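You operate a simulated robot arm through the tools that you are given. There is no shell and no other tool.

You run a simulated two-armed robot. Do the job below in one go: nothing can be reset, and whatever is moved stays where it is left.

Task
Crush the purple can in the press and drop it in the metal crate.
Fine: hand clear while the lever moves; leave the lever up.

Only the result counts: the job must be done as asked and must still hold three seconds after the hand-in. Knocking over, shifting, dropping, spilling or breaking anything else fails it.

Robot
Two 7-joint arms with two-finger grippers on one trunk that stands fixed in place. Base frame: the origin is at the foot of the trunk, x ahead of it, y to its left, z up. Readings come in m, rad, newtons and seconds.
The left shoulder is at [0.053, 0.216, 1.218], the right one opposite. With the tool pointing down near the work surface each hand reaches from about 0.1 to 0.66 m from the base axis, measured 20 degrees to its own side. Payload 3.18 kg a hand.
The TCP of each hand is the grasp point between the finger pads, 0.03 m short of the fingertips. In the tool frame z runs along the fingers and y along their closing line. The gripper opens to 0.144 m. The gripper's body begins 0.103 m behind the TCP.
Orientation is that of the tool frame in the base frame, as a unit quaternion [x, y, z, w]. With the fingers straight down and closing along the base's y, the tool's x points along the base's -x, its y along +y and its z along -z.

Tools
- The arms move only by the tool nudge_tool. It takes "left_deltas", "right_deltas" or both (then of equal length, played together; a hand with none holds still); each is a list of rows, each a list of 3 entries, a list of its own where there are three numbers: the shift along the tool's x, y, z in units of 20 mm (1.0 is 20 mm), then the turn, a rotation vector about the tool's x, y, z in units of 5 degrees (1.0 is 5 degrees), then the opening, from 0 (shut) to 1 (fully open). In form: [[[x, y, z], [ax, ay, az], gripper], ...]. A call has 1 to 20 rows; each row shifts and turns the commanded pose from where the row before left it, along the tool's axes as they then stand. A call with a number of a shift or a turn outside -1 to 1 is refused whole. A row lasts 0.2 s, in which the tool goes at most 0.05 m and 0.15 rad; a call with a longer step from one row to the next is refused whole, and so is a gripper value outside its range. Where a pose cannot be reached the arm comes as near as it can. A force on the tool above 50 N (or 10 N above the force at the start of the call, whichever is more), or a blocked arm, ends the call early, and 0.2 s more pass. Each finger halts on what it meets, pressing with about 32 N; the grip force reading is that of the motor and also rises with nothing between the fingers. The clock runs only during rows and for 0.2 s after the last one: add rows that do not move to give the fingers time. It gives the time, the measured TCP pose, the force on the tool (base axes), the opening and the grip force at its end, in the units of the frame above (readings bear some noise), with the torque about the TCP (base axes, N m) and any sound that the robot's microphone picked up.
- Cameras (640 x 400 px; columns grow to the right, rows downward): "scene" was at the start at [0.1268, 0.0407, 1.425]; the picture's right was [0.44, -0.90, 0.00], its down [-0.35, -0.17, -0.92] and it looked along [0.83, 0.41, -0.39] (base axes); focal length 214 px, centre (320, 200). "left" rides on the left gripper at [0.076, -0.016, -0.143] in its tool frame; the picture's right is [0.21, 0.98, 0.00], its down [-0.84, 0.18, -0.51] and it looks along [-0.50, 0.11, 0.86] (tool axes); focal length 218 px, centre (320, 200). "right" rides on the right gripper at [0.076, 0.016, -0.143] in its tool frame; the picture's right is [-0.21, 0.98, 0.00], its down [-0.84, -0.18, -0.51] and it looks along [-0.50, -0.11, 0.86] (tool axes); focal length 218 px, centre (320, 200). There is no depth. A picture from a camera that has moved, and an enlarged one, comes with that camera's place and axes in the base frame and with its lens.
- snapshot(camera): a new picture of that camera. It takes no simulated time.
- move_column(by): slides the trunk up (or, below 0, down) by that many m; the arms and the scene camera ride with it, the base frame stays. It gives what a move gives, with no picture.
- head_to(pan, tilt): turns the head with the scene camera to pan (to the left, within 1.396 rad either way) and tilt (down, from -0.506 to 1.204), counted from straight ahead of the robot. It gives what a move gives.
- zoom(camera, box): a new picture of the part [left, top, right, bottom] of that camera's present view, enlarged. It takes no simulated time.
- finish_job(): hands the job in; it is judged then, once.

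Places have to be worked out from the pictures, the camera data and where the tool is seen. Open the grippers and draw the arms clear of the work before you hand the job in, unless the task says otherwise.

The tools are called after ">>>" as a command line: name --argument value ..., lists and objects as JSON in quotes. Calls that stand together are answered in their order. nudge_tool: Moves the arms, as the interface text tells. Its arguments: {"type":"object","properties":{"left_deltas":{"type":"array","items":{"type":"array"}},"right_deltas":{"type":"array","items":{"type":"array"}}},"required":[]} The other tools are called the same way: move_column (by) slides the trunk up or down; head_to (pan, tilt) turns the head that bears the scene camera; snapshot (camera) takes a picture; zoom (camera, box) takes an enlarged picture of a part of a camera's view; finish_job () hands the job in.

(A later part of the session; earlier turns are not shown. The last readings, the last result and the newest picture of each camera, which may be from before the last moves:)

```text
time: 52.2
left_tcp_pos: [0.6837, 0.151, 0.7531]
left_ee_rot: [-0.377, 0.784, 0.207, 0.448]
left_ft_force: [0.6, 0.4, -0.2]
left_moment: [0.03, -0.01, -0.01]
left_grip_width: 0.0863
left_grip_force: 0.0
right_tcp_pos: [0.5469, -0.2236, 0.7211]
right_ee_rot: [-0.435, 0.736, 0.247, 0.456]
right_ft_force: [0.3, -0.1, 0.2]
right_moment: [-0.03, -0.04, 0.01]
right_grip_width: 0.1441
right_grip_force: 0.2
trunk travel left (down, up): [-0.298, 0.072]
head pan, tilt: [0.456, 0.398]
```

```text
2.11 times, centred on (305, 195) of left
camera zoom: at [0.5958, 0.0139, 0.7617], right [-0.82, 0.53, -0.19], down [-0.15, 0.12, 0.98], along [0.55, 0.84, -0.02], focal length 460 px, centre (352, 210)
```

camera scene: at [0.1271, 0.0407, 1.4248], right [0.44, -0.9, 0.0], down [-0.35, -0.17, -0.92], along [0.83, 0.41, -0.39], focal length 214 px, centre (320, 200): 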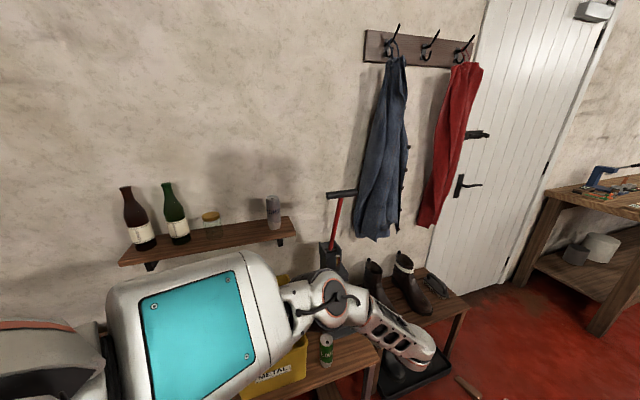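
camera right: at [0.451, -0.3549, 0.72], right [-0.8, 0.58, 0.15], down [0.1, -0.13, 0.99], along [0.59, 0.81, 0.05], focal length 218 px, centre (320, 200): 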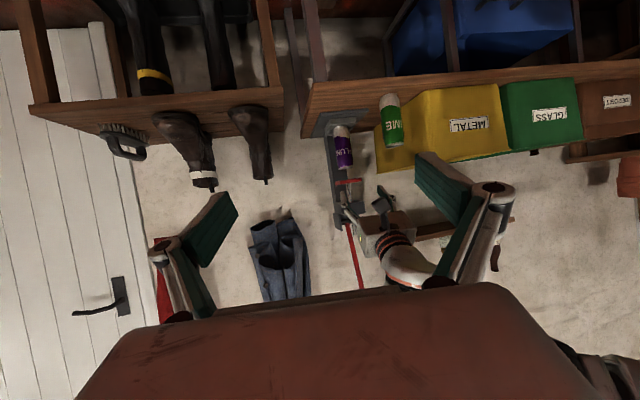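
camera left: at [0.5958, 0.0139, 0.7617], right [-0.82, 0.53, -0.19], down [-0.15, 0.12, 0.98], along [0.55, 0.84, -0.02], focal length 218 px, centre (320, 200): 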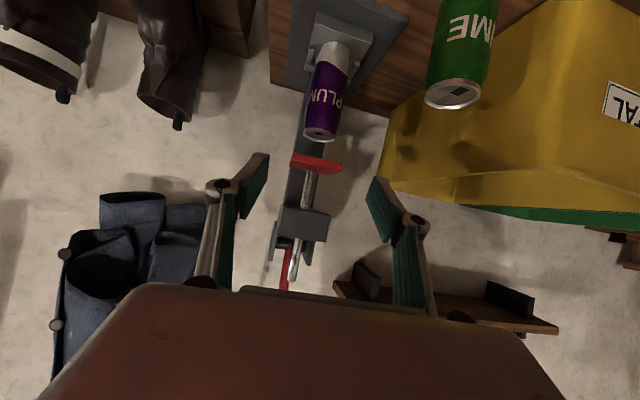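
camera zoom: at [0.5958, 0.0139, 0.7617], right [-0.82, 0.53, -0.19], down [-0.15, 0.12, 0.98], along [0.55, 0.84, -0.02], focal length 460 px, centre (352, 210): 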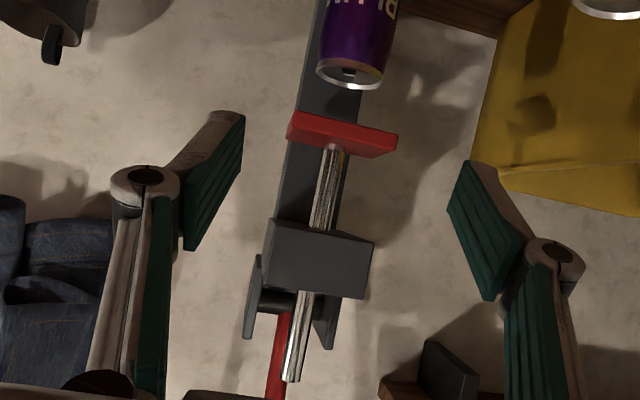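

Pivot at [0.859, 0.349, 0.853], bar centre at about [0.795, 0.285, 1.153] (lever 0.313 m, leaning 17° toward me). I will hook the two fingers, fork-like, over the bar with the rod between them: first align yaw to 45°, narrow the gripper and go up in front of the lever.

>>> nudge_tool --left_deltas '[[[0, 0, 0], [0.472, 0.007, 0.283], 0.35], [[0, 0, 0], [0.472, 0.007, 0.283], 0.35], [[-1, 0, -0.594], [0, 0, 0], 0.35], [[-1, 0, -0.594], [0, 0, 0], 0.35], [[-1, 0, -0.594], [0, 0, 0], 0.35], [[-1, 0, -0.594], [0, 0, 0], 0.35], [[-1, 0, -0.594], [0, 0, 0], 0.35], [[-1, 0, -0.594], [0, 0, 0], 0.35], [[-1, 0, -0.594], [0, 0, 0], 0.35], [[-1, 0, -0.594], [0, 0, 0], 0.35], [[-1, 0, -0.594], [0, 0, 0], 0.35], [[-1, 0, -0.594], [0, 0, 0], 0.35], [[-1, 0, -0.594], [0, 0, 0], 0.35], [[-1, 0, -0.594], [0, 0, 0], 0.35], [[-1, 0, -0.594], [0, 0, 0], 0.35], [[-1, 0, -0.594], [0, 0, 0], 0.35], [[0, 0, 0], [0, 0, 0], 0.35]]'

>>> snapshot --camera "left"

>>> snapshot --camera "scene"

```text
time: 55.8
left_tcp_pos: [0.6791, 0.1481, 1.0743]
left_ee_rot: [-0.331, 0.805, 0.187, 0.456]
left_ft_force: [0.4, -0.8, -0.3]
left_moment: [0.0, 0.03, 0.03]
left_grip_width: 0.0503
left_grip_force: 0.2
right_tcp_pos: [0.5463, -0.2245, 0.7219]
right_ee_rot: [-0.435, 0.736, 0.245, 0.457]
right_ft_force: [-0.5, -0.6, 1.1]
right_moment: [0.01, -0.01, 0.01]
right_grip_width: 0.1441
right_grip_force: 0.1
trunk travel left (down, up): [-0.298, 0.072]
head pan, tilt: [0.456, 0.398]
```

```text
taken
camera left: at [0.576, 0.0213, 1.0809], right [-0.76, 0.62, -0.18], down [-0.13, 0.13, 0.98], along [0.63, 0.78, -0.02], focal length 218 px, centre (320, 200)
```

left: 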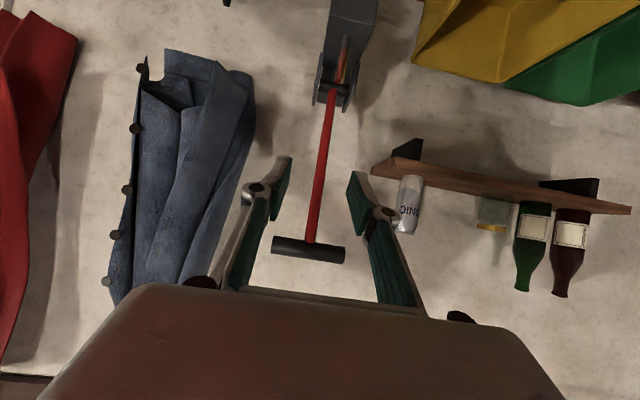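

```text
taken
camera scene: at [0.1269, 0.0405, 1.4249], right [0.44, -0.9, 0.0], down [-0.35, -0.17, -0.92], along [0.83, 0.41, -0.39], focal length 214 px, centre (320, 200)
```

scene: 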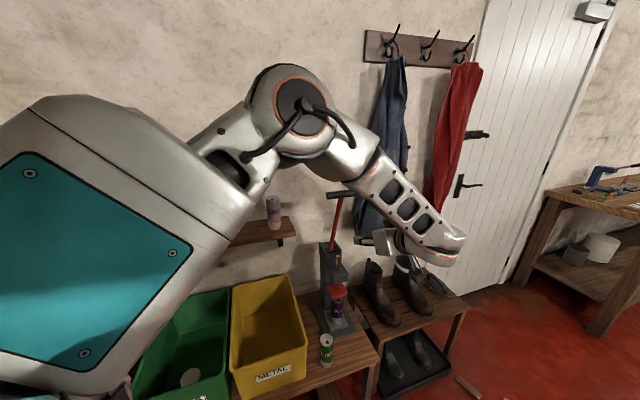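

The bar reads [0.792, 0.281, 1.153] and is well centred between the fingers. I rise above it and come to a point just in front of and above the bar.

>>> nudge_tool --left_deltas '[[[-1, 0, -0.594], [0, 0, 0], 0.35], [[-1, 0, -0.594], [0, 0, 0], 0.35], [[-1, 0, -0.594], [0, 0, 0], 0.35], [[-1, 0, -0.594], [0, 0, 0], 0.35], [[-1, 0, -0.594], [0, 0, 0], 0.35], [[-1, 0, -0.594], [0, 0, 0], 0.35], [[-1, 0, -0.594], [0, 0, 0], 0.35], [[-1, 0, -0.594], [0, 0, 0], 0.35], [[-1, 0, -0.594], [0, 0, 0], 0.35], [[-0.27, 0.13, 0.97], [0, 0, 0], 0.35], [[-0.27, 0.13, 0.97], [0, 0, 0], 0.35], [[-0.27, 0.13, 0.97], [0, 0, 0], 0.35], [[-0.27, 0.13, 0.97], [0, 0, 0], 0.35], [[-0.27, 0.13, 0.97], [0, 0, 0], 0.35], [[-0.27, 0.13, 0.97], [0, 0, 0], 0.35], [[0, 0, 0], [0, 0, 0], 0.35]]'

>>> snapshot --camera "left"

>>> snapshot --camera "scene"

```text
time: 59.2
left_tcp_pos: [0.7501, 0.2387, 1.2538]
left_ee_rot: [-0.329, 0.804, 0.186, 0.459]
left_ft_force: [-0.2, -1.0, 0.1]
left_moment: [0.0, -0.01, -0.02]
left_grip_width: 0.0505
left_grip_force: 0.1
right_tcp_pos: [0.5462, -0.2239, 0.7226]
right_ee_rot: [-0.435, 0.736, 0.246, 0.458]
right_ft_force: [1.0, -0.2, -1.4]
right_moment: [-0.01, 0.01, -0.01]
right_grip_width: 0.1437
right_grip_force: 0.2
trunk travel left (down, up): [-0.298, 0.072]
head pan, tilt: [0.456, 0.398]
```

```text
taken
camera left: at [0.6464, 0.112, 1.2594], right [-0.76, 0.62, -0.18], down [-0.13, 0.13, 0.98], along [0.64, 0.77, -0.01], focal length 218 px, centre (320, 200)
```

left: 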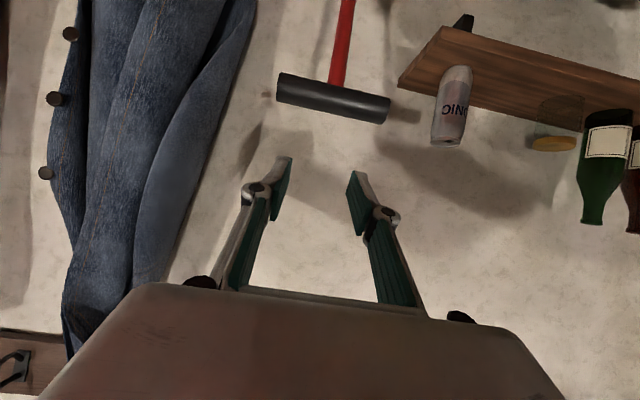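

```text
taken
camera scene: at [0.1263, 0.0403, 1.4251], right [0.44, -0.9, 0.0], down [-0.35, -0.17, -0.92], along [0.83, 0.41, -0.39], focal length 214 px, centre (320, 200)
```

scene: 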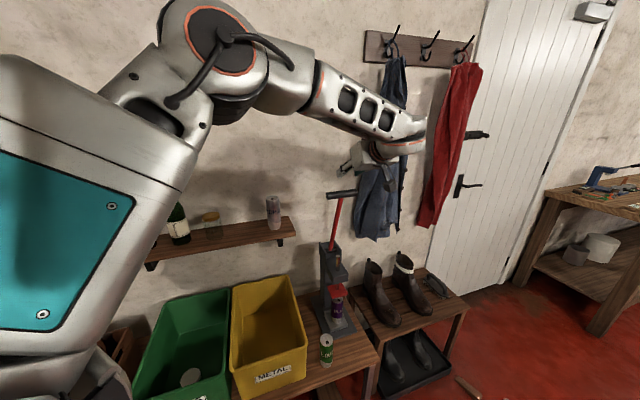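

Alignment is good: the bar is 5.7 cm below the finger line and 10 cm ahead, centred. I slide the fingers forward over the bar with about 3 cm clearance.

>>> nudge_tool --left_deltas '[[[0, 0, 0.9], [0, 0, 0], 0.35], [[0, 0, 0.9], [0, 0, 0], 0.35], [[0, 0, 0.9], [0, 0, 0], 0.35], [[0, 0, 0.9], [0, 0, 0], 0.35], [[0, 0, 0.9], [0, 0, 0], 0.35], [[0, 0, 0.8], [0, 0, 0], 0.35], [[0, 0, 0], [0, 0, 0], 0.35]]'

>>> snapshot --camera "left"

>>> zoom --camera "scene" --box '[300, 120, 440, 260]'

```text
time: 60.8
left_tcp_pos: [0.8157, 0.3031, 1.198]
left_ee_rot: [-0.33, 0.805, 0.186, 0.457]
left_ft_force: [-0.3, 0.5, 0.4]
left_moment: [0.0, -0.02, 0.03]
left_grip_width: 0.0506
left_grip_force: 0.0
right_tcp_pos: [0.5471, -0.2237, 0.7218]
right_ee_rot: [-0.436, 0.735, 0.247, 0.457]
right_ft_force: [0.3, 0.2, 0.0]
right_moment: [0.01, 0.02, 0.02]
right_grip_width: 0.1441
right_grip_force: 0.0
trunk travel left (down, up): [-0.298, 0.072]
head pan, tilt: [0.456, 0.398]
```

```text
taken
camera left: at [0.7119, 0.1768, 1.2052], right [-0.76, 0.62, -0.18], down [-0.13, 0.13, 0.98], along [0.63, 0.77, -0.01], focal length 218 px, centre (320, 200)
```

left: 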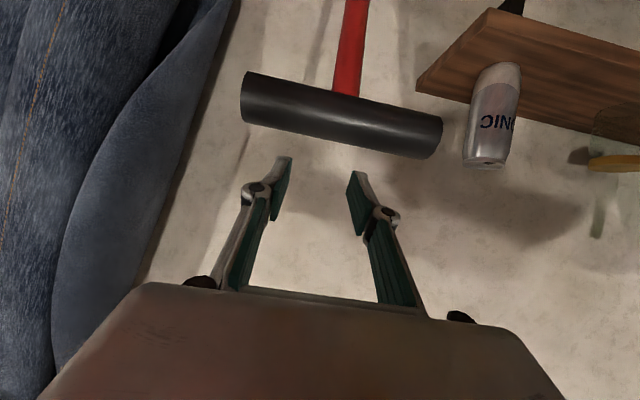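

```text
2.86 times, centred on (370, 190) of scene
camera zoom: at [0.1265, 0.0406, 1.425], right [0.44, -0.9, 0.0], down [-0.35, -0.17, -0.92], along [0.83, 0.41, -0.39], focal length 613 px, centre (177, 229)
```

zoom: 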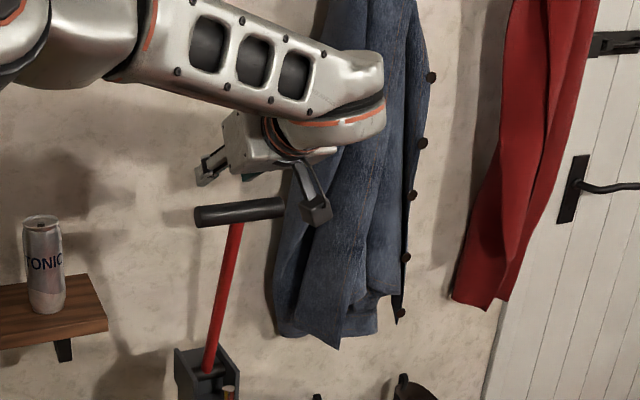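

The fork is over the bar: rod between the fingers, bar about 3 cm below the finger edges. I move down toward the bar until it is nearly touched.

>>> nudge_tool --left_deltas '[[[0.8, 0, 0], [0, 0, 0], 0.35], [[0.6, 0, 0], [0, 0, 0], 0.35], [[0.15, 0, 0], [0, 0, 0], 0.35], [[0, 0, 0], [0, 0, 0], 0.35]]'

>>> snapshot --camera "left"

>>> zoom --camera "scene" --box '[300, 140, 400, 260]'

```text
time: 61.8
left_tcp_pos: [0.8027, 0.2927, 1.1709]
left_ee_rot: [-0.33, 0.804, 0.186, 0.458]
left_ft_force: [1.1, 0.4, 1.3]
left_moment: [-0.05, -0.01, 0.02]
left_grip_width: 0.0504
left_grip_force: 0.0
right_tcp_pos: [0.5456, -0.2239, 0.722]
right_ee_rot: [-0.435, 0.735, 0.247, 0.458]
right_ft_force: [-0.1, 0.2, -0.6]
right_moment: [0.01, -0.03, 0.01]
right_grip_width: 0.1441
right_grip_force: 0.0
trunk travel left (down, up): [-0.298, 0.072]
head pan, tilt: [0.456, 0.398]
```

```text
taken
camera left: at [0.7003, 0.1648, 1.1779], right [-0.76, 0.62, -0.18], down [-0.13, 0.13, 0.98], along [0.64, 0.77, -0.01], focal length 218 px, centre (320, 200)
```

left: 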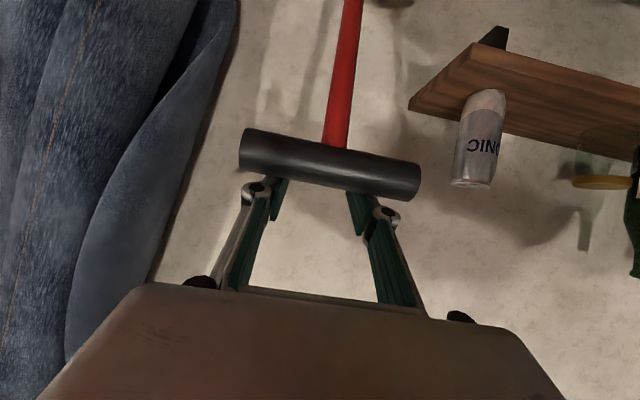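

```text
3.33 times, centred on (350, 200) of scene
camera zoom: at [0.1266, 0.0407, 1.425], right [0.44, -0.9, 0.0], down [-0.35, -0.17, -0.92], along [0.83, 0.41, -0.39], focal length 715 px, centre (220, 200)
```

zoom: 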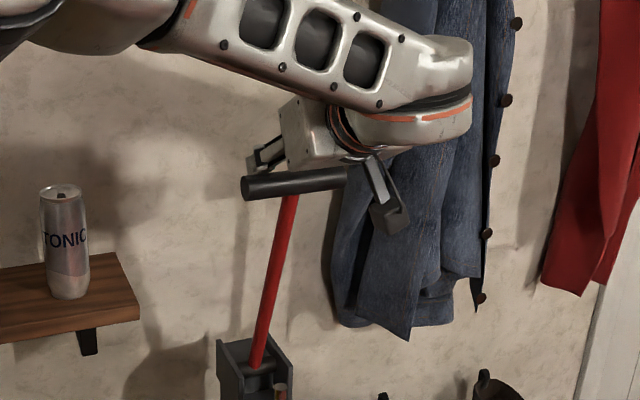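

Light contact felt (~1.7 N). I now pull the bar along the first part of its arc (about 10°) and check that the lever follows.

>>> nudge_tool --left_deltas '[[[0.738, 0, -0.607], [0, 0, 0], 0.35], [[0.774, 0, -0.561], [0, 0, 0], 0.35], [[0.807, 0, -0.513], [0, 0, 0], 0.35], [[0, 0, 0], [0, 0, 0], 0.35]]'

>>> snapshot --camera "left"

>>> zoom --camera "scene" --box '[300, 140, 400, 260]'

>>> snapshot --camera "right"

```text
time: 62.8
left_tcp_pos: [0.7664, 0.2554, 1.1487]
left_ee_rot: [-0.329, 0.805, 0.186, 0.458]
left_ft_force: [-0.4, 0.7, 0.2]
left_moment: [0.0, -0.02, 0.01]
left_grip_width: 0.0504
left_grip_force: 0.1
right_tcp_pos: [0.5469, -0.2237, 0.7234]
right_ee_rot: [-0.435, 0.736, 0.246, 0.457]
right_ft_force: [0.4, -0.2, -0.4]
right_moment: [0.01, 0.03, 0.02]
right_grip_width: 0.1439
right_grip_force: 0.1
trunk travel left (down, up): [-0.298, 0.072]
head pan, tilt: [0.456, 0.398]
```

```text
taken
camera left: at [0.6629, 0.1278, 1.1554], right [-0.76, 0.62, -0.18], down [-0.13, 0.13, 0.98], along [0.63, 0.77, -0.02], focal length 218 px, centre (320, 200)
```

left: 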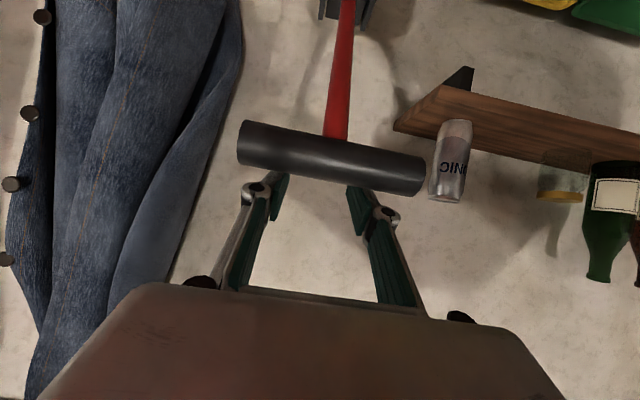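

```text
3.33 times, centred on (350, 200) of scene
camera zoom: at [0.1267, 0.0409, 1.4249], right [0.44, -0.9, 0.0], down [-0.35, -0.17, -0.92], along [0.83, 0.41, -0.39], focal length 715 px, centre (220, 200)
```

zoom: 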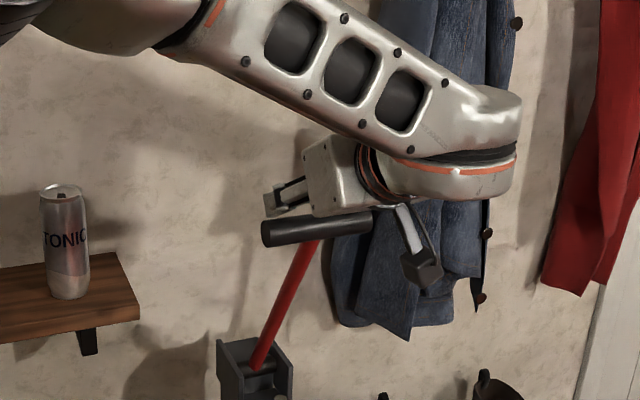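

```text
taken
camera right: at [0.4512, -0.3548, 0.7208], right [-0.8, 0.58, 0.15], down [0.09, -0.13, 0.99], along [0.59, 0.81, 0.05], focal length 218 px, centre (320, 200)
```

right: 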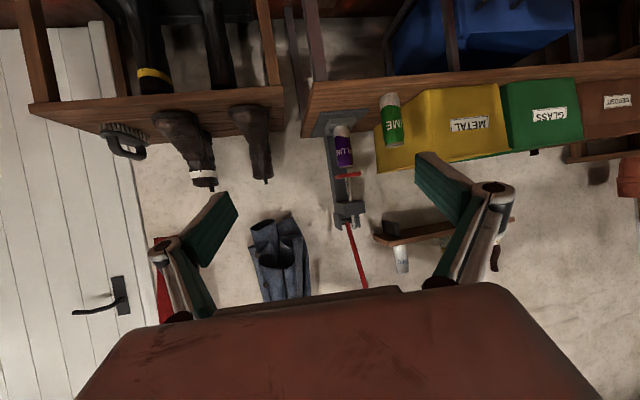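

The lever follows with hardly any force. I continue along the arc and watch the ram.

>>> nudge_tool --left_deltas '[[[0.837, 0, -0.463], [0, 0, 0], 0.35], [[0.863, 0, -0.411], [0, 0, 0], 0.35], [[0.887, 0, -0.357], [0, 0, 0], 0.35], [[0.907, 0, -0.303], [0, 0, 0], 0.35], [[0, 0, 0], [0, 0, 0], 0.35]]'

>>> snapshot --camera "left"

>>> zoom --camera "right" --box '[290, 100, 430, 300]'

```text
time: 64.0
left_tcp_pos: [0.7227, 0.212, 1.1055]
left_ee_rot: [-0.331, 0.804, 0.186, 0.458]
left_ft_force: [3.7, 2.7, 3.3]
left_moment: [-0.14, -0.1, 0.09]
left_grip_width: 0.0506
left_grip_force: 0.1
right_tcp_pos: [0.547, -0.2235, 0.7222]
right_ee_rot: [-0.435, 0.736, 0.245, 0.457]
right_ft_force: [0.7, 0.6, 0.6]
right_moment: [0.01, 0.0, 0.01]
right_grip_width: 0.1439
right_grip_force: 0.1
trunk travel left (down, up): [-0.298, 0.072]
head pan, tilt: [0.456, 0.398]
```

```text
taken
camera left: at [0.6192, 0.0847, 1.1122], right [-0.76, 0.62, -0.18], down [-0.13, 0.13, 0.98], along [0.63, 0.77, -0.01], focal length 218 px, centre (320, 200)
```

left: 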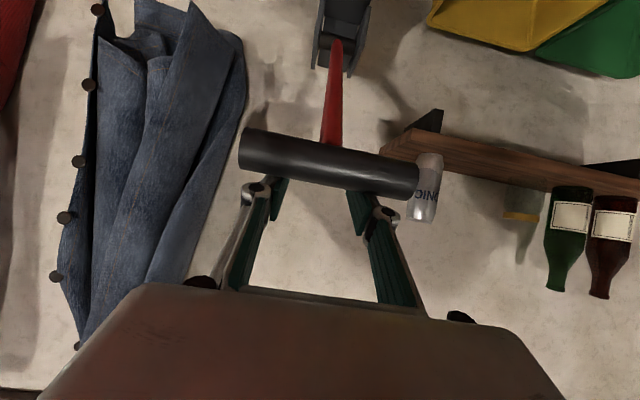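

```text
2.00 times, centred on (360, 200) of right
camera zoom: at [0.4513, -0.3548, 0.7208], right [-0.8, 0.58, 0.15], down [0.09, -0.13, 0.99], along [0.59, 0.81, 0.05], focal length 436 px, centre (240, 200)
```

zoom: 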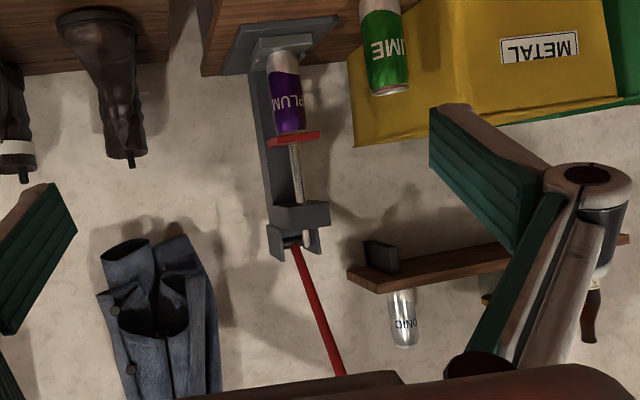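

The ram plate has come down onto the can's lid. I keep pulling in short stretches, watching the force and the can.

>>> nudge_tool --left_deltas '[[[0.924, 0, -0.247], [0, 0, 0], 0.35], [[0.937, 0, -0.19], [0, 0, 0], 0.35], [[0.947, 0, -0.132], [0, 0, 0], 0.35], [[0.953, 0, -0.074], [0, 0, 0], 0.35], [[0, 0, 0], [0, 0, 0], 0.35]]'

>>> snapshot --camera "left"

>>> zoom --camera "right" --box '[290, 100, 430, 300]'

```text
time: 65.2
left_tcp_pos: [0.6847, 0.1766, 1.0461]
left_ee_rot: [-0.33, 0.804, 0.187, 0.458]
left_ft_force: [2.1, 1.1, 12.4]
left_moment: [-0.39, -0.17, 0.07]
left_grip_width: 0.051
left_grip_force: 0.3
right_tcp_pos: [0.5459, -0.2248, 0.7231]
right_ee_rot: [-0.435, 0.736, 0.245, 0.458]
right_ft_force: [0.5, -0.7, 0.2]
right_moment: [0.0, -0.02, 0.0]
right_grip_width: 0.1441
right_grip_force: 0.0
trunk travel left (down, up): [-0.298, 0.072]
head pan, tilt: [0.456, 0.398]
```

```text
taken
camera left: at [0.5822, 0.0492, 1.0527], right [-0.76, 0.62, -0.18], down [-0.13, 0.13, 0.98], along [0.63, 0.77, -0.02], focal length 218 px, centre (320, 200)
```

left: 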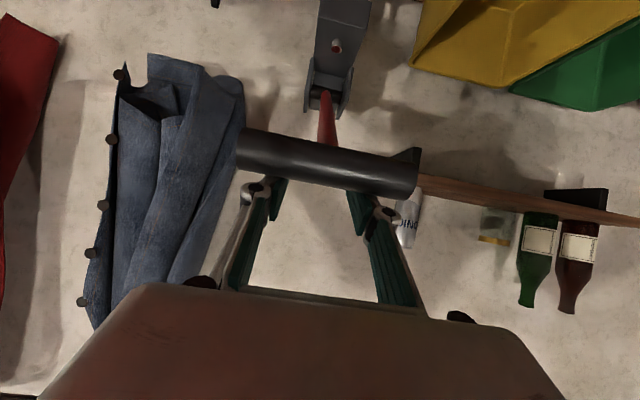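

```text
2.00 times, centred on (360, 200) of right
camera zoom: at [0.4508, -0.355, 0.7209], right [-0.8, 0.58, 0.15], down [0.09, -0.13, 0.99], along [0.59, 0.81, 0.05], focal length 436 px, centre (240, 200)
```

zoom: 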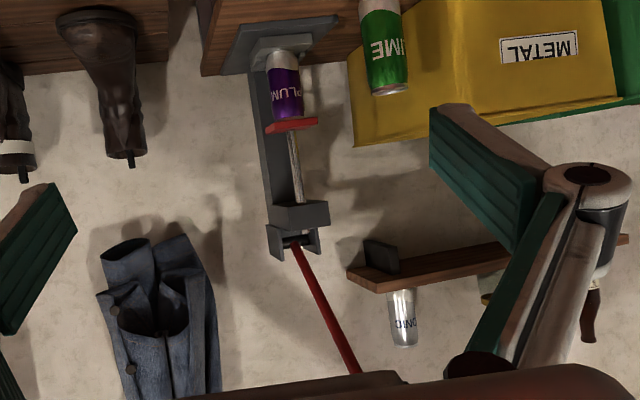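

The can is being crushed (12 N at the hand). I continue along the arc.

>>> nudge_tool --left_deltas '[[[0.956, 0, -0.016], [0, 0, 0], 0.35], [[0.955, 0, 0.043], [0, 0, 0], 0.35], [[0.951, 0, 0.101], [0, 0, 0], 0.35], [[0.943, 0, 0.159], [0, 0, 0], 0.35], [[0, 0, 0], [0, 0, 0], 0.35]]'

>>> snapshot --camera "left"

>>> zoom --camera "right" --box '[290, 100, 430, 300]'

```text
time: 66.4
left_tcp_pos: [0.6605, 0.1518, 0.9774]
left_ee_rot: [-0.33, 0.805, 0.186, 0.457]
left_ft_force: [1.4, 1.1, 10.7]
left_moment: [-0.28, -0.1, 0.07]
left_grip_width: 0.0507
left_grip_force: 0.4
right_tcp_pos: [0.5457, -0.2241, 0.7236]
right_ee_rot: [-0.434, 0.736, 0.245, 0.458]
right_ft_force: [-0.9, -0.1, 0.1]
right_moment: [-0.01, 0.01, 0.03]
right_grip_width: 0.1441
right_grip_force: 0.1
trunk travel left (down, up): [-0.298, 0.072]
head pan, tilt: [0.456, 0.398]
```

```text
taken
camera left: at [0.5584, 0.0256, 0.9844], right [-0.76, 0.62, -0.18], down [-0.13, 0.13, 0.98], along [0.64, 0.77, -0.02], focal length 218 px, centre (320, 200)
```

left: 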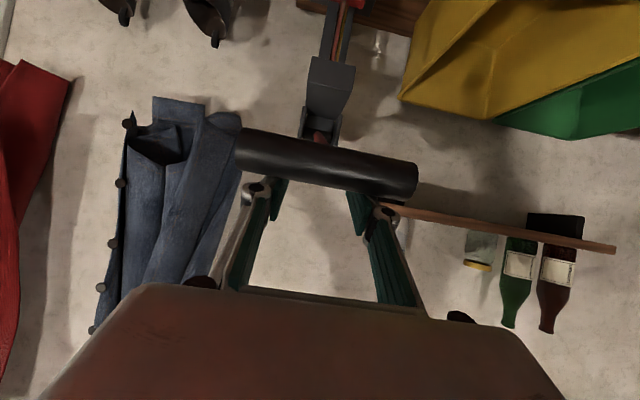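

```text
2.00 times, centred on (360, 200) of right
camera zoom: at [0.4508, -0.3549, 0.7209], right [-0.8, 0.58, 0.15], down [0.09, -0.13, 0.99], along [0.59, 0.81, 0.05], focal length 436 px, centre (240, 200)
```

zoom: 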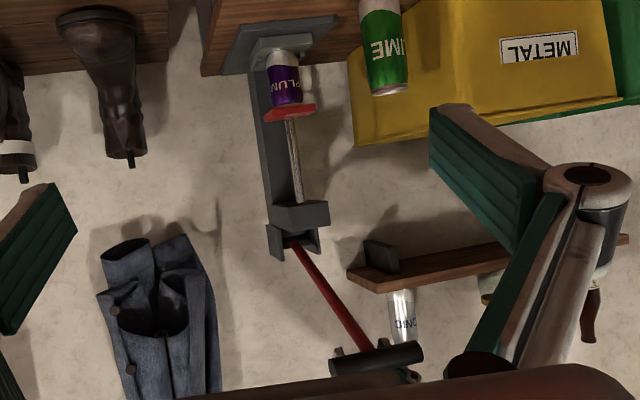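

Crushing on. I continue toward the horizontal position of the lever.

>>> nudge_tool --left_deltas '[[[0.931, 0, 0.216], [0, 0, 0], 0.35], [[0.916, 0, 0.272], [0, 0, 0], 0.35], [[0.898, 0, 0.328], [0, 0, 0], 0.35], [[0.876, 0, 0.382], [0, 0, 0], 0.35], [[0, 0, 0], [0, 0, 0], 0.35]]'

>>> snapshot --camera "left"

>>> zoom --camera "right" --box '[290, 100, 430, 300]'

```text
time: 67.6
left_tcp_pos: [0.6488, 0.1411, 0.9037]
left_ee_rot: [-0.33, 0.805, 0.186, 0.458]
left_ft_force: [2.5, 2.5, 10.9]
left_moment: [-0.33, -0.12, 0.04]
left_grip_width: 0.0507
left_grip_force: 0.4
right_tcp_pos: [0.5463, -0.2227, 0.7229]
right_ee_rot: [-0.434, 0.736, 0.245, 0.458]
right_ft_force: [-0.5, -0.2, 0.2]
right_moment: [-0.03, 0.0, 0.02]
right_grip_width: 0.1439
right_grip_force: 0.1
trunk travel left (down, up): [-0.298, 0.072]
head pan, tilt: [0.456, 0.398]
```

```text
taken
camera left: at [0.5468, 0.014, 0.9105], right [-0.76, 0.62, -0.18], down [-0.13, 0.13, 0.98], along [0.64, 0.77, -0.02], focal length 218 px, centre (320, 200)
```

left: 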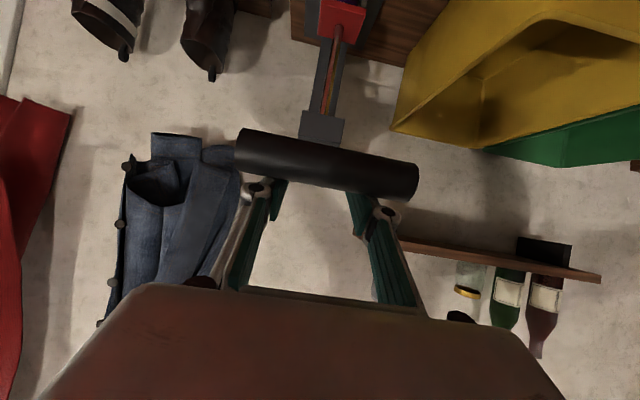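

```text
2.00 times, centred on (360, 200) of right
camera zoom: at [0.4509, -0.3548, 0.7209], right [-0.8, 0.58, 0.15], down [0.09, -0.13, 0.99], along [0.59, 0.81, 0.05], focal length 436 px, centre (240, 200)
```

zoom: 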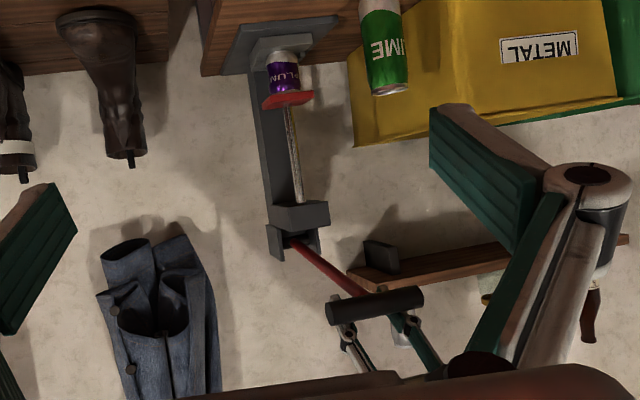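

The can is at about half height. I go on past horizontal.

>>> nudge_tool --left_deltas '[[[0.851, 0, 0.435], [0, 0, 0], 0.35], [[0.823, 0, 0.486], [0, 0, 0], 0.35], [[0.792, 0, 0.535], [0, 0, 0], 0.35], [[0.758, 0, 0.583], [0, 0, 0], 0.35], [[0, 0, 0], [0, 0, 0], 0.35]]'

>>> snapshot --camera "left"

>>> zoom --camera "right" --box '[290, 100, 430, 300]'

```text
time: 68.8
left_tcp_pos: [0.6524, 0.1429, 0.8277]
left_ee_rot: [-0.33, 0.804, 0.186, 0.458]
left_ft_force: [4.6, 3.3, 11.1]
left_moment: [-0.45, -0.15, 0.03]
left_grip_width: 0.0511
left_grip_force: 0.8
right_tcp_pos: [0.5464, -0.2242, 0.7235]
right_ee_rot: [-0.434, 0.736, 0.245, 0.459]
right_ft_force: [1.4, 0.5, 0.6]
right_moment: [-0.01, 0.02, -0.02]
right_grip_width: 0.144
right_grip_force: 0.0
trunk travel left (down, up): [-0.298, 0.072]
head pan, tilt: [0.456, 0.398]
```

```text
taken
camera left: at [0.5487, 0.0155, 0.8346], right [-0.76, 0.62, -0.18], down [-0.13, 0.13, 0.98], along [0.64, 0.77, -0.01], focal length 218 px, centre (320, 200)
```

left: 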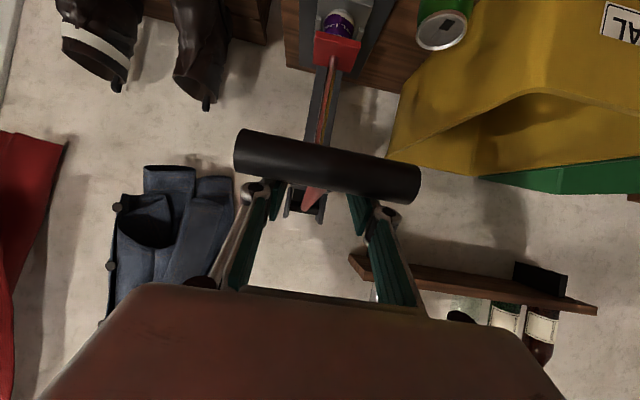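

```text
2.00 times, centred on (360, 200) of right
camera zoom: at [0.451, -0.3548, 0.7209], right [-0.8, 0.58, 0.15], down [0.09, -0.13, 0.99], along [0.59, 0.81, 0.05], focal length 436 px, centre (240, 200)
```

zoom: 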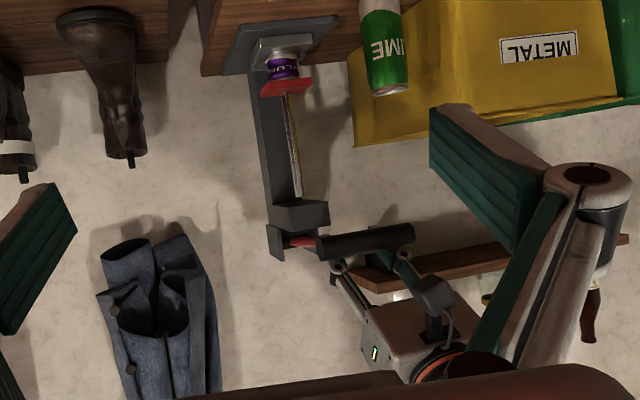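

The can is down to about a third. I continue further down the arc, watching for the end stop.

>>> nudge_tool --left_deltas '[[[0.721, 0, 0.628], [0, 0, 0], 0.35], [[0.681, 0, 0.671], [0, 0, 0], 0.35], [[0.639, 0, 0.711], [0, 0, 0], 0.35], [[0, 0, 0], [0, 0, 0], 0.35]]'

>>> snapshot --camera "left"

>>> zoom --camera "right" --box '[290, 100, 430, 300]'

```text
time: 69.2
left_tcp_pos: [0.6608, 0.1471, 0.8147]
left_ee_rot: [-0.331, 0.799, 0.187, 0.465]
left_ft_force: [3.0, 1.6, 3.6]
left_moment: [-0.37, 0.43, 0.05]
left_grip_width: 0.0525
left_grip_force: 0.5
right_tcp_pos: [0.5459, -0.2245, 0.7228]
right_ee_rot: [-0.435, 0.737, 0.245, 0.457]
right_ft_force: [0.9, 1.2, -0.4]
right_moment: [0.02, 0.01, 0.02]
right_grip_width: 0.1439
right_grip_force: 0.0
trunk travel left (down, up): [-0.298, 0.072]
head pan, tilt: [0.456, 0.398]
stopped in row 2 (left hand): the force on the tool passed its limit at 89 N (the readings are from after the stop); the commanded pose is now the measured one
```

```text
taken
camera left: at [0.5586, 0.0194, 0.8207], right [-0.76, 0.62, -0.19], down [-0.15, 0.12, 0.98], along [0.63, 0.77, 0.0], focal length 218 px, centre (320, 200)
```

left: 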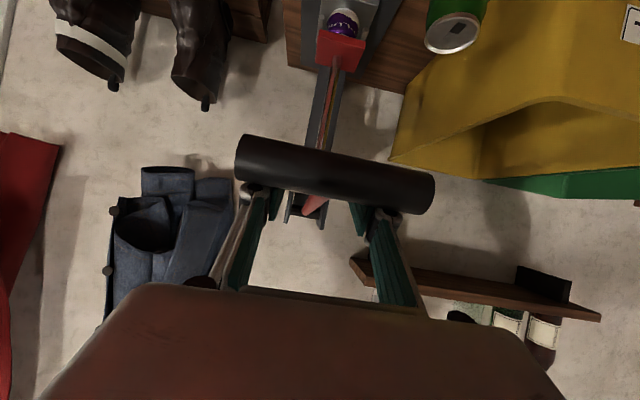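

```text
2.00 times, centred on (360, 200) of right
camera zoom: at [0.4513, -0.3546, 0.72], right [-0.8, 0.58, 0.15], down [0.09, -0.13, 0.99], along [0.59, 0.81, 0.05], focal length 436 px, centre (240, 200)
```

zoom: 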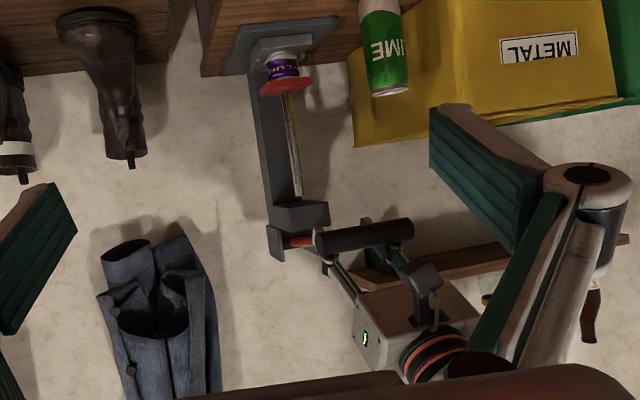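

The force jumped to 89 N and the move stopped: the lever appears to be at its end stop near 100°. I look closely at the can and ram.

>>> zoom --camera "right" --box '[300, 100, 370, 160]'

>>> zoom --camera "left" --box '[290, 0, 390, 70]'

>>> zoom --camera "right" --box '[330, 190, 430, 290]'

>>> snapshot --camera "scene"

```text
6.67 times, centred on (335, 130) of right
camera zoom: at [0.4513, -0.3546, 0.72], right [-0.8, 0.58, 0.15], down [0.09, -0.13, 0.99], along [0.59, 0.81, 0.05], focal length 1455 px, centre (220, 667)
```

zoom: 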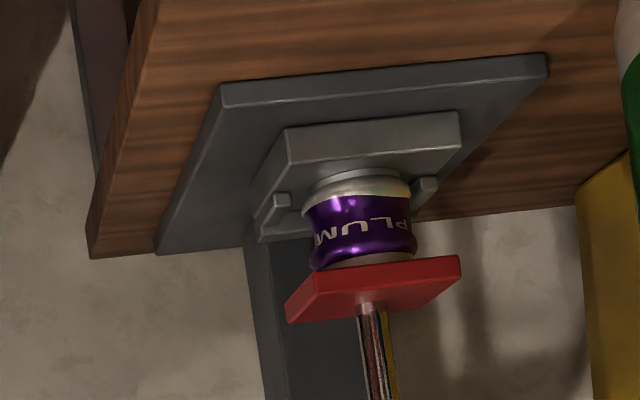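

```text
5.71 times, centred on (340, 35) of left
camera zoom: at [0.5586, 0.0194, 0.8207], right [-0.76, 0.62, -0.19], down [-0.15, 0.12, 0.98], along [0.63, 0.77, 0.0], focal length 1247 px, centre (206, 1143)
```

zoom: 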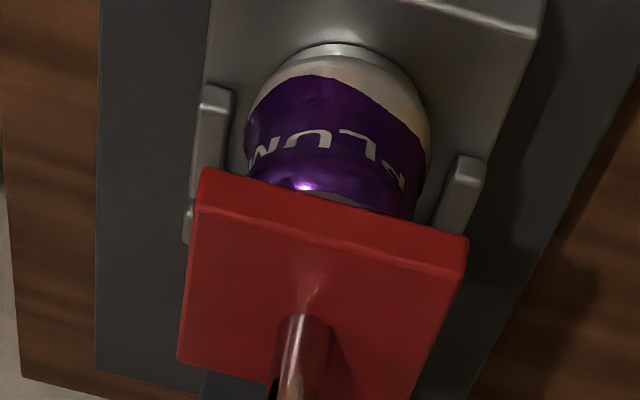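

```text
4.00 times, centred on (380, 240) of right
camera zoom: at [0.4513, -0.3546, 0.72], right [-0.8, 0.58, 0.15], down [0.09, -0.13, 0.99], along [0.59, 0.81, 0.05], focal length 873 px, centre (80, 40)
```

zoom: 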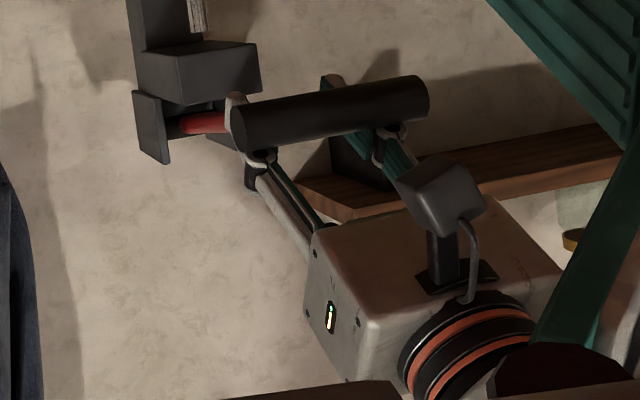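

```text
taken
camera scene: at [0.1275, 0.0407, 1.4246], right [0.44, -0.9, 0.0], down [-0.35, -0.17, -0.92], along [0.83, 0.41, -0.39], focal length 214 px, centre (320, 200)
```

scene: 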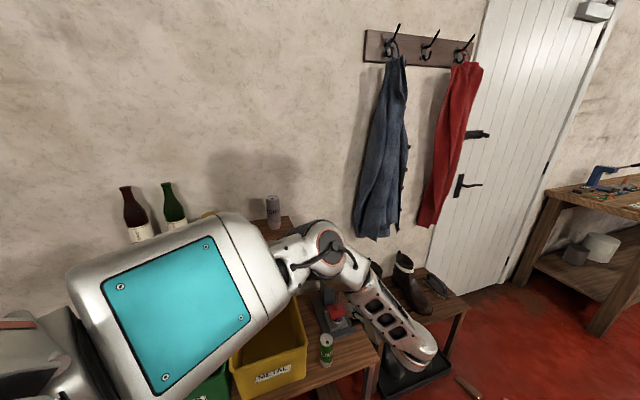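

The can is flattened to roughly 4.5 cm. I press a little more to make sure the lever is really at its stop.

>>> nudge_tool --left_deltas '[[[0.36, 0, 0.2], [0, 0, 0], 0.35], [[0.1, 0, 0], [0, 0, 0], 0.35], [[0, 0, 0], [0, 0, 0], 0.35]]'

>>> zoom --camera "right" --box '[300, 100, 370, 160]'

>>> zoom --camera "right" --box '[330, 190, 430, 290]'

```text
time: 69.8
left_tcp_pos: [0.6665, 0.1464, 0.8131]
left_ee_rot: [-0.332, 0.795, 0.187, 0.472]
left_ft_force: [0.5, 3.4, 12.5]
left_moment: [0.04, 0.51, -0.15]
left_grip_width: 0.0518
left_grip_force: 0.9
right_tcp_pos: [0.5444, -0.2238, 0.7225]
right_ee_rot: [-0.435, 0.736, 0.247, 0.457]
right_ft_force: [-0.6, -0.9, -1.2]
right_moment: [0.03, 0.0, 0.0]
right_grip_width: 0.144
right_grip_force: 0.1
trunk travel left (down, up): [-0.298, 0.072]
head pan, tilt: [0.456, 0.398]
stopped in row 2 (left hand): the force on the tool passed its limit at 52 N (the readings are from after the stop); the commanded pose is now the measured one
```

```text
6.67 times, centred on (335, 130) of right
camera zoom: at [0.451, -0.3549, 0.7198], right [-0.8, 0.58, 0.15], down [0.09, -0.13, 0.99], along [0.59, 0.81, 0.05], focal length 1455 px, centre (220, 667)
```

zoom: 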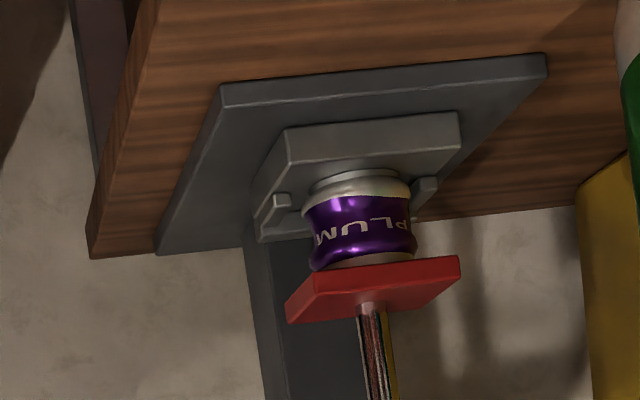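

```text
4.00 times, centred on (380, 240) of right
camera zoom: at [0.451, -0.3549, 0.7198], right [-0.8, 0.58, 0.15], down [0.09, -0.13, 0.99], along [0.59, 0.81, 0.05], focal length 873 px, centre (80, 40)
```

zoom: 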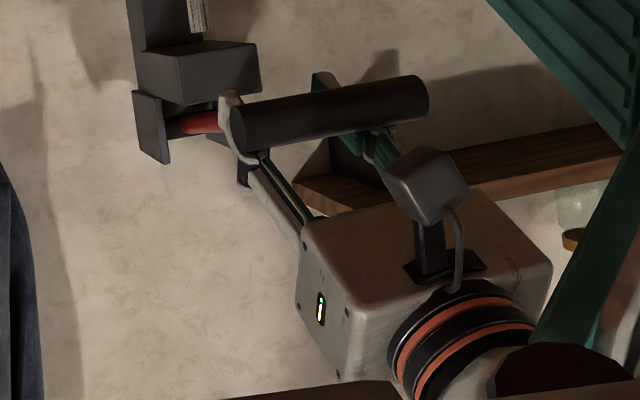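

Pressing harder moves nothing more, so the lever is at its stop and the can is crushed. Now I ease the fingers up off the bar to see whether the lever returns by itself.

>>> nudge_tool --left_deltas '[[[-0.5, 0, 0], [0, 0, 0], 0.35], [[-0.75, 0, 0], [0, 0, 0], 0.35], [[0, 0, 0], [0, 0, 0], 0.35]]'

>>> snapshot --camera "left"

>>> zoom --camera "right" --box '[290, 100, 430, 300]'

```text
time: 70.6
left_tcp_pos: [0.6737, 0.1551, 0.8334]
left_ee_rot: [-0.331, 0.797, 0.186, 0.469]
left_ft_force: [-0.1, 0.6, 0.7]
left_moment: [-0.02, 0.03, 0.02]
left_grip_width: 0.0507
left_grip_force: 0.1
right_tcp_pos: [0.5469, -0.2231, 0.7239]
right_ee_rot: [-0.435, 0.736, 0.246, 0.457]
right_ft_force: [0.7, -0.6, -0.2]
right_moment: [0.01, -0.05, 0.01]
right_grip_width: 0.144
right_grip_force: 0.1
trunk travel left (down, up): [-0.298, 0.072]
head pan, tilt: [0.456, 0.398]
```

```text
taken
camera left: at [0.5709, 0.0284, 0.8375], right [-0.76, 0.62, -0.2], down [-0.16, 0.12, 0.98], along [0.63, 0.77, 0.01], focal length 218 px, centre (320, 200)
```

left: 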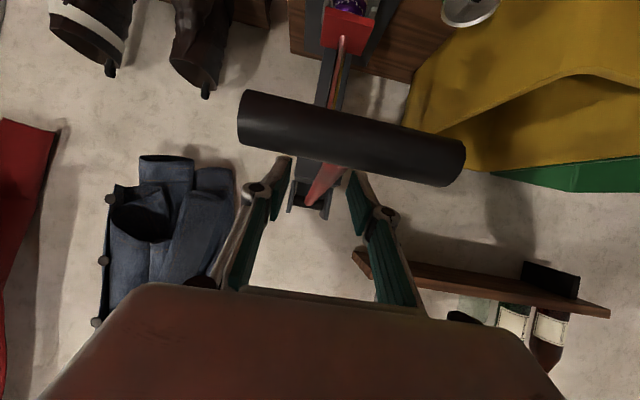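

```text
2.00 times, centred on (360, 200) of right
camera zoom: at [0.4512, -0.3549, 0.7205], right [-0.8, 0.58, 0.15], down [0.09, -0.13, 0.99], along [0.59, 0.81, 0.05], focal length 436 px, centre (240, 200)
```

zoom: 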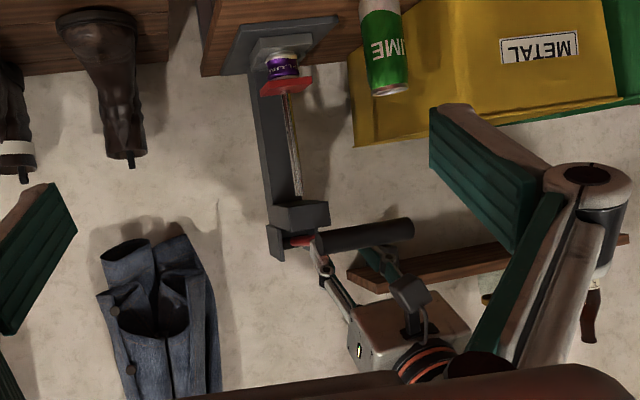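

The lever stays down by itself, so I must push it up from beneath. I draw the fingers back off the bar and lower them in front of it, and shift the right hand a bit away to make room.

>>> nudge_tool --left_deltas '[[[0, 0.1, -1], [0, 0, 0], 0.35], [[0, 0.1, -1], [0, 0, 0], 0.35], [[0, 0, -1], [0, 0, 0], 0.35], [[0, 0, -1], [0, 0, 0], 0.35], [[0, 0, -1], [0, 0, 0], 0.35], [[0, 0, -0.2], [0, 0, 0], 0.35], [[1, 0, 0], [0, 0, 0], 0.35], [[1, 0, 0], [0, 0, 0], 0.35], [[1, 0, 0], [0, 0, 0], 0.35], [[1, 0, 0], [0, 0, 0], 0.35], [[1, 0, 0], [0, 0, 0], 0.35], [[0, 0, 0], [0, 0, 0], 0.35]]' --right_deltas '[[[0.37, -0.72, -0.64], [0, 0, 0], 1], [[0.37, -0.72, -0.64], [0, 0, 0], 1], [[0.37, -0.72, -0.64], [0, 0, 0], 1], [[0.37, -0.72, -0.64], [0, 0, 0], 1], [[0, 0, 0], [0, 0, 0], 1], [[0, 0, 0], [0, 0, 0], 1], [[0, 0, 0], [0, 0, 0], 1], [[0, 0, 0], [0, 0, 0], 1], [[0, 0, 0], [0, 0, 0], 1], [[0, 0, 0], [0, 0, 0], 1], [[0, 0, 0], [0, 0, 0], 1], [[0, 0, 0], [0, 0, 0], 1]]'

>>> snapshot --camera "left"

>>> snapshot --camera "right"

```text
time: 73.4
left_tcp_pos: [0.5944, 0.0994, 0.8077]
left_ee_rot: [-0.367, 0.781, 0.198, 0.465]
left_ft_force: [0.9, 0.0, -1.8]
left_moment: [0.01, 0.06, -0.01]
left_grip_width: 0.0504
left_grip_force: 0.1
right_tcp_pos: [0.5667, -0.3027, 0.7221]
right_ee_rot: [-0.435, 0.735, 0.246, 0.457]
right_ft_force: [-0.1, -0.3, 0.4]
right_moment: [-0.02, 0.02, -0.02]
right_grip_width: 0.1441
right_grip_force: 0.0
trunk travel left (down, up): [-0.298, 0.072]
head pan, tilt: [0.456, 0.398]
stopped in row 12 (left hand): the arm was blocked; the commanded pose is now the measured one
```

```text
taken
camera left: at [0.5021, -0.0358, 0.8108], right [-0.8, 0.56, -0.21], down [-0.18, 0.11, 0.98], along [0.57, 0.82, 0.01], focal length 218 px, centre (320, 200)
```

left: 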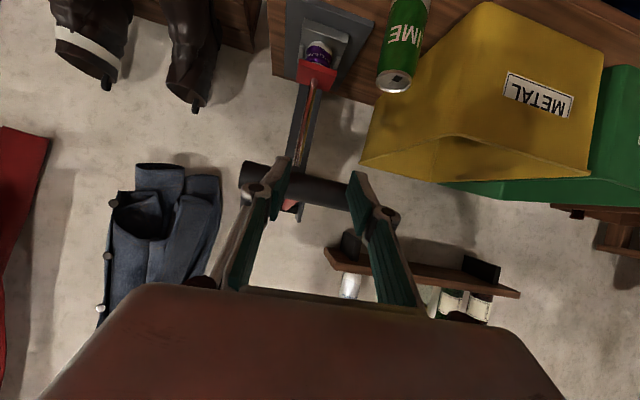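

```text
taken
camera right: at [0.4717, -0.4344, 0.7207], right [-0.8, 0.58, 0.15], down [0.09, -0.13, 0.99], along [0.59, 0.81, 0.05], focal length 218 px, centre (320, 200)
```

right: 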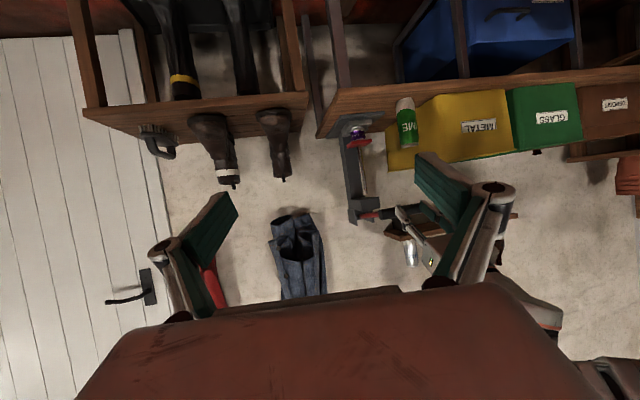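

The arm reports being blocked and could not draw back as far as wished; the fingertips are close in front of the bar. I look at the scene to see why.

>>> snapshot --camera "scene"

>>> zoom --camera "right" --box '[330, 110, 480, 290]'

>>> zoom --camera "left" --box '[220, 130, 420, 260]'

```text
taken
camera scene: at [0.1272, 0.0412, 1.4249], right [0.44, -0.9, 0.0], down [-0.35, -0.17, -0.92], along [0.83, 0.41, -0.39], focal length 214 px, centre (320, 200)
```

scene: 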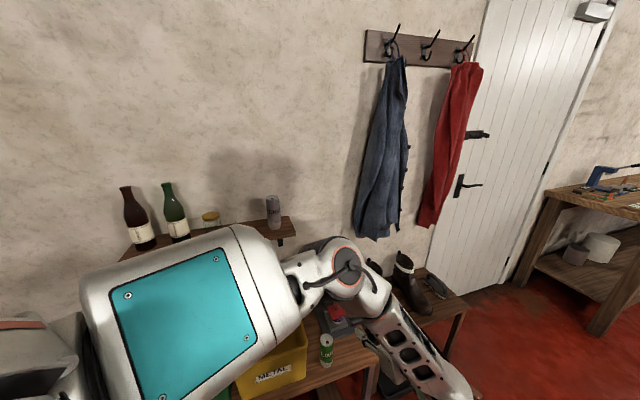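

```text
2.22 times, centred on (405, 200) of right
camera zoom: at [0.4717, -0.4344, 0.7207], right [-0.8, 0.58, 0.15], down [0.09, -0.13, 0.99], along [0.59, 0.81, 0.05], focal length 485 px, centre (131, 200)
```

zoom: 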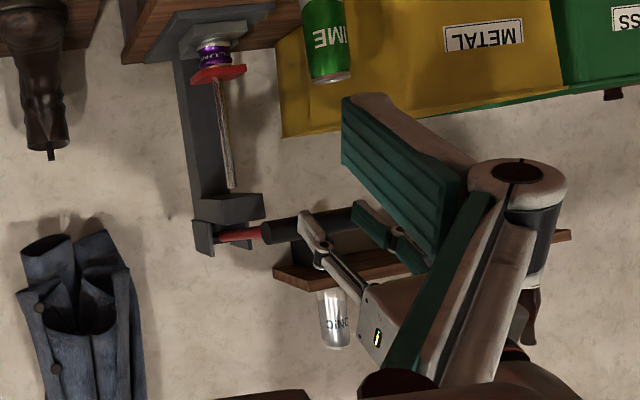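

```text
3.08 times, centred on (320, 195) of left
camera zoom: at [0.5021, -0.0358, 0.8108], right [-0.8, 0.56, -0.21], down [-0.18, 0.11, 0.98], along [0.57, 0.82, 0.01], focal length 672 px, centre (320, 215)
```

zoom: 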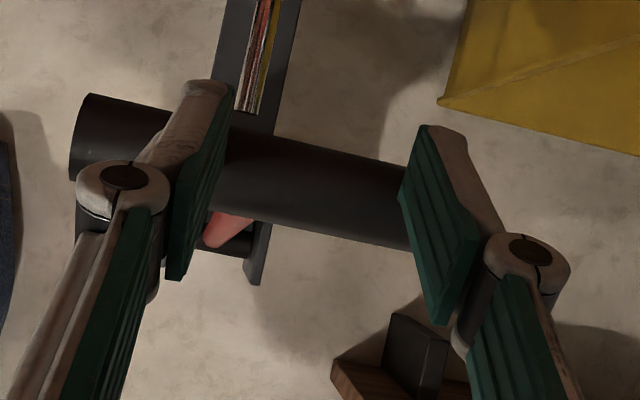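

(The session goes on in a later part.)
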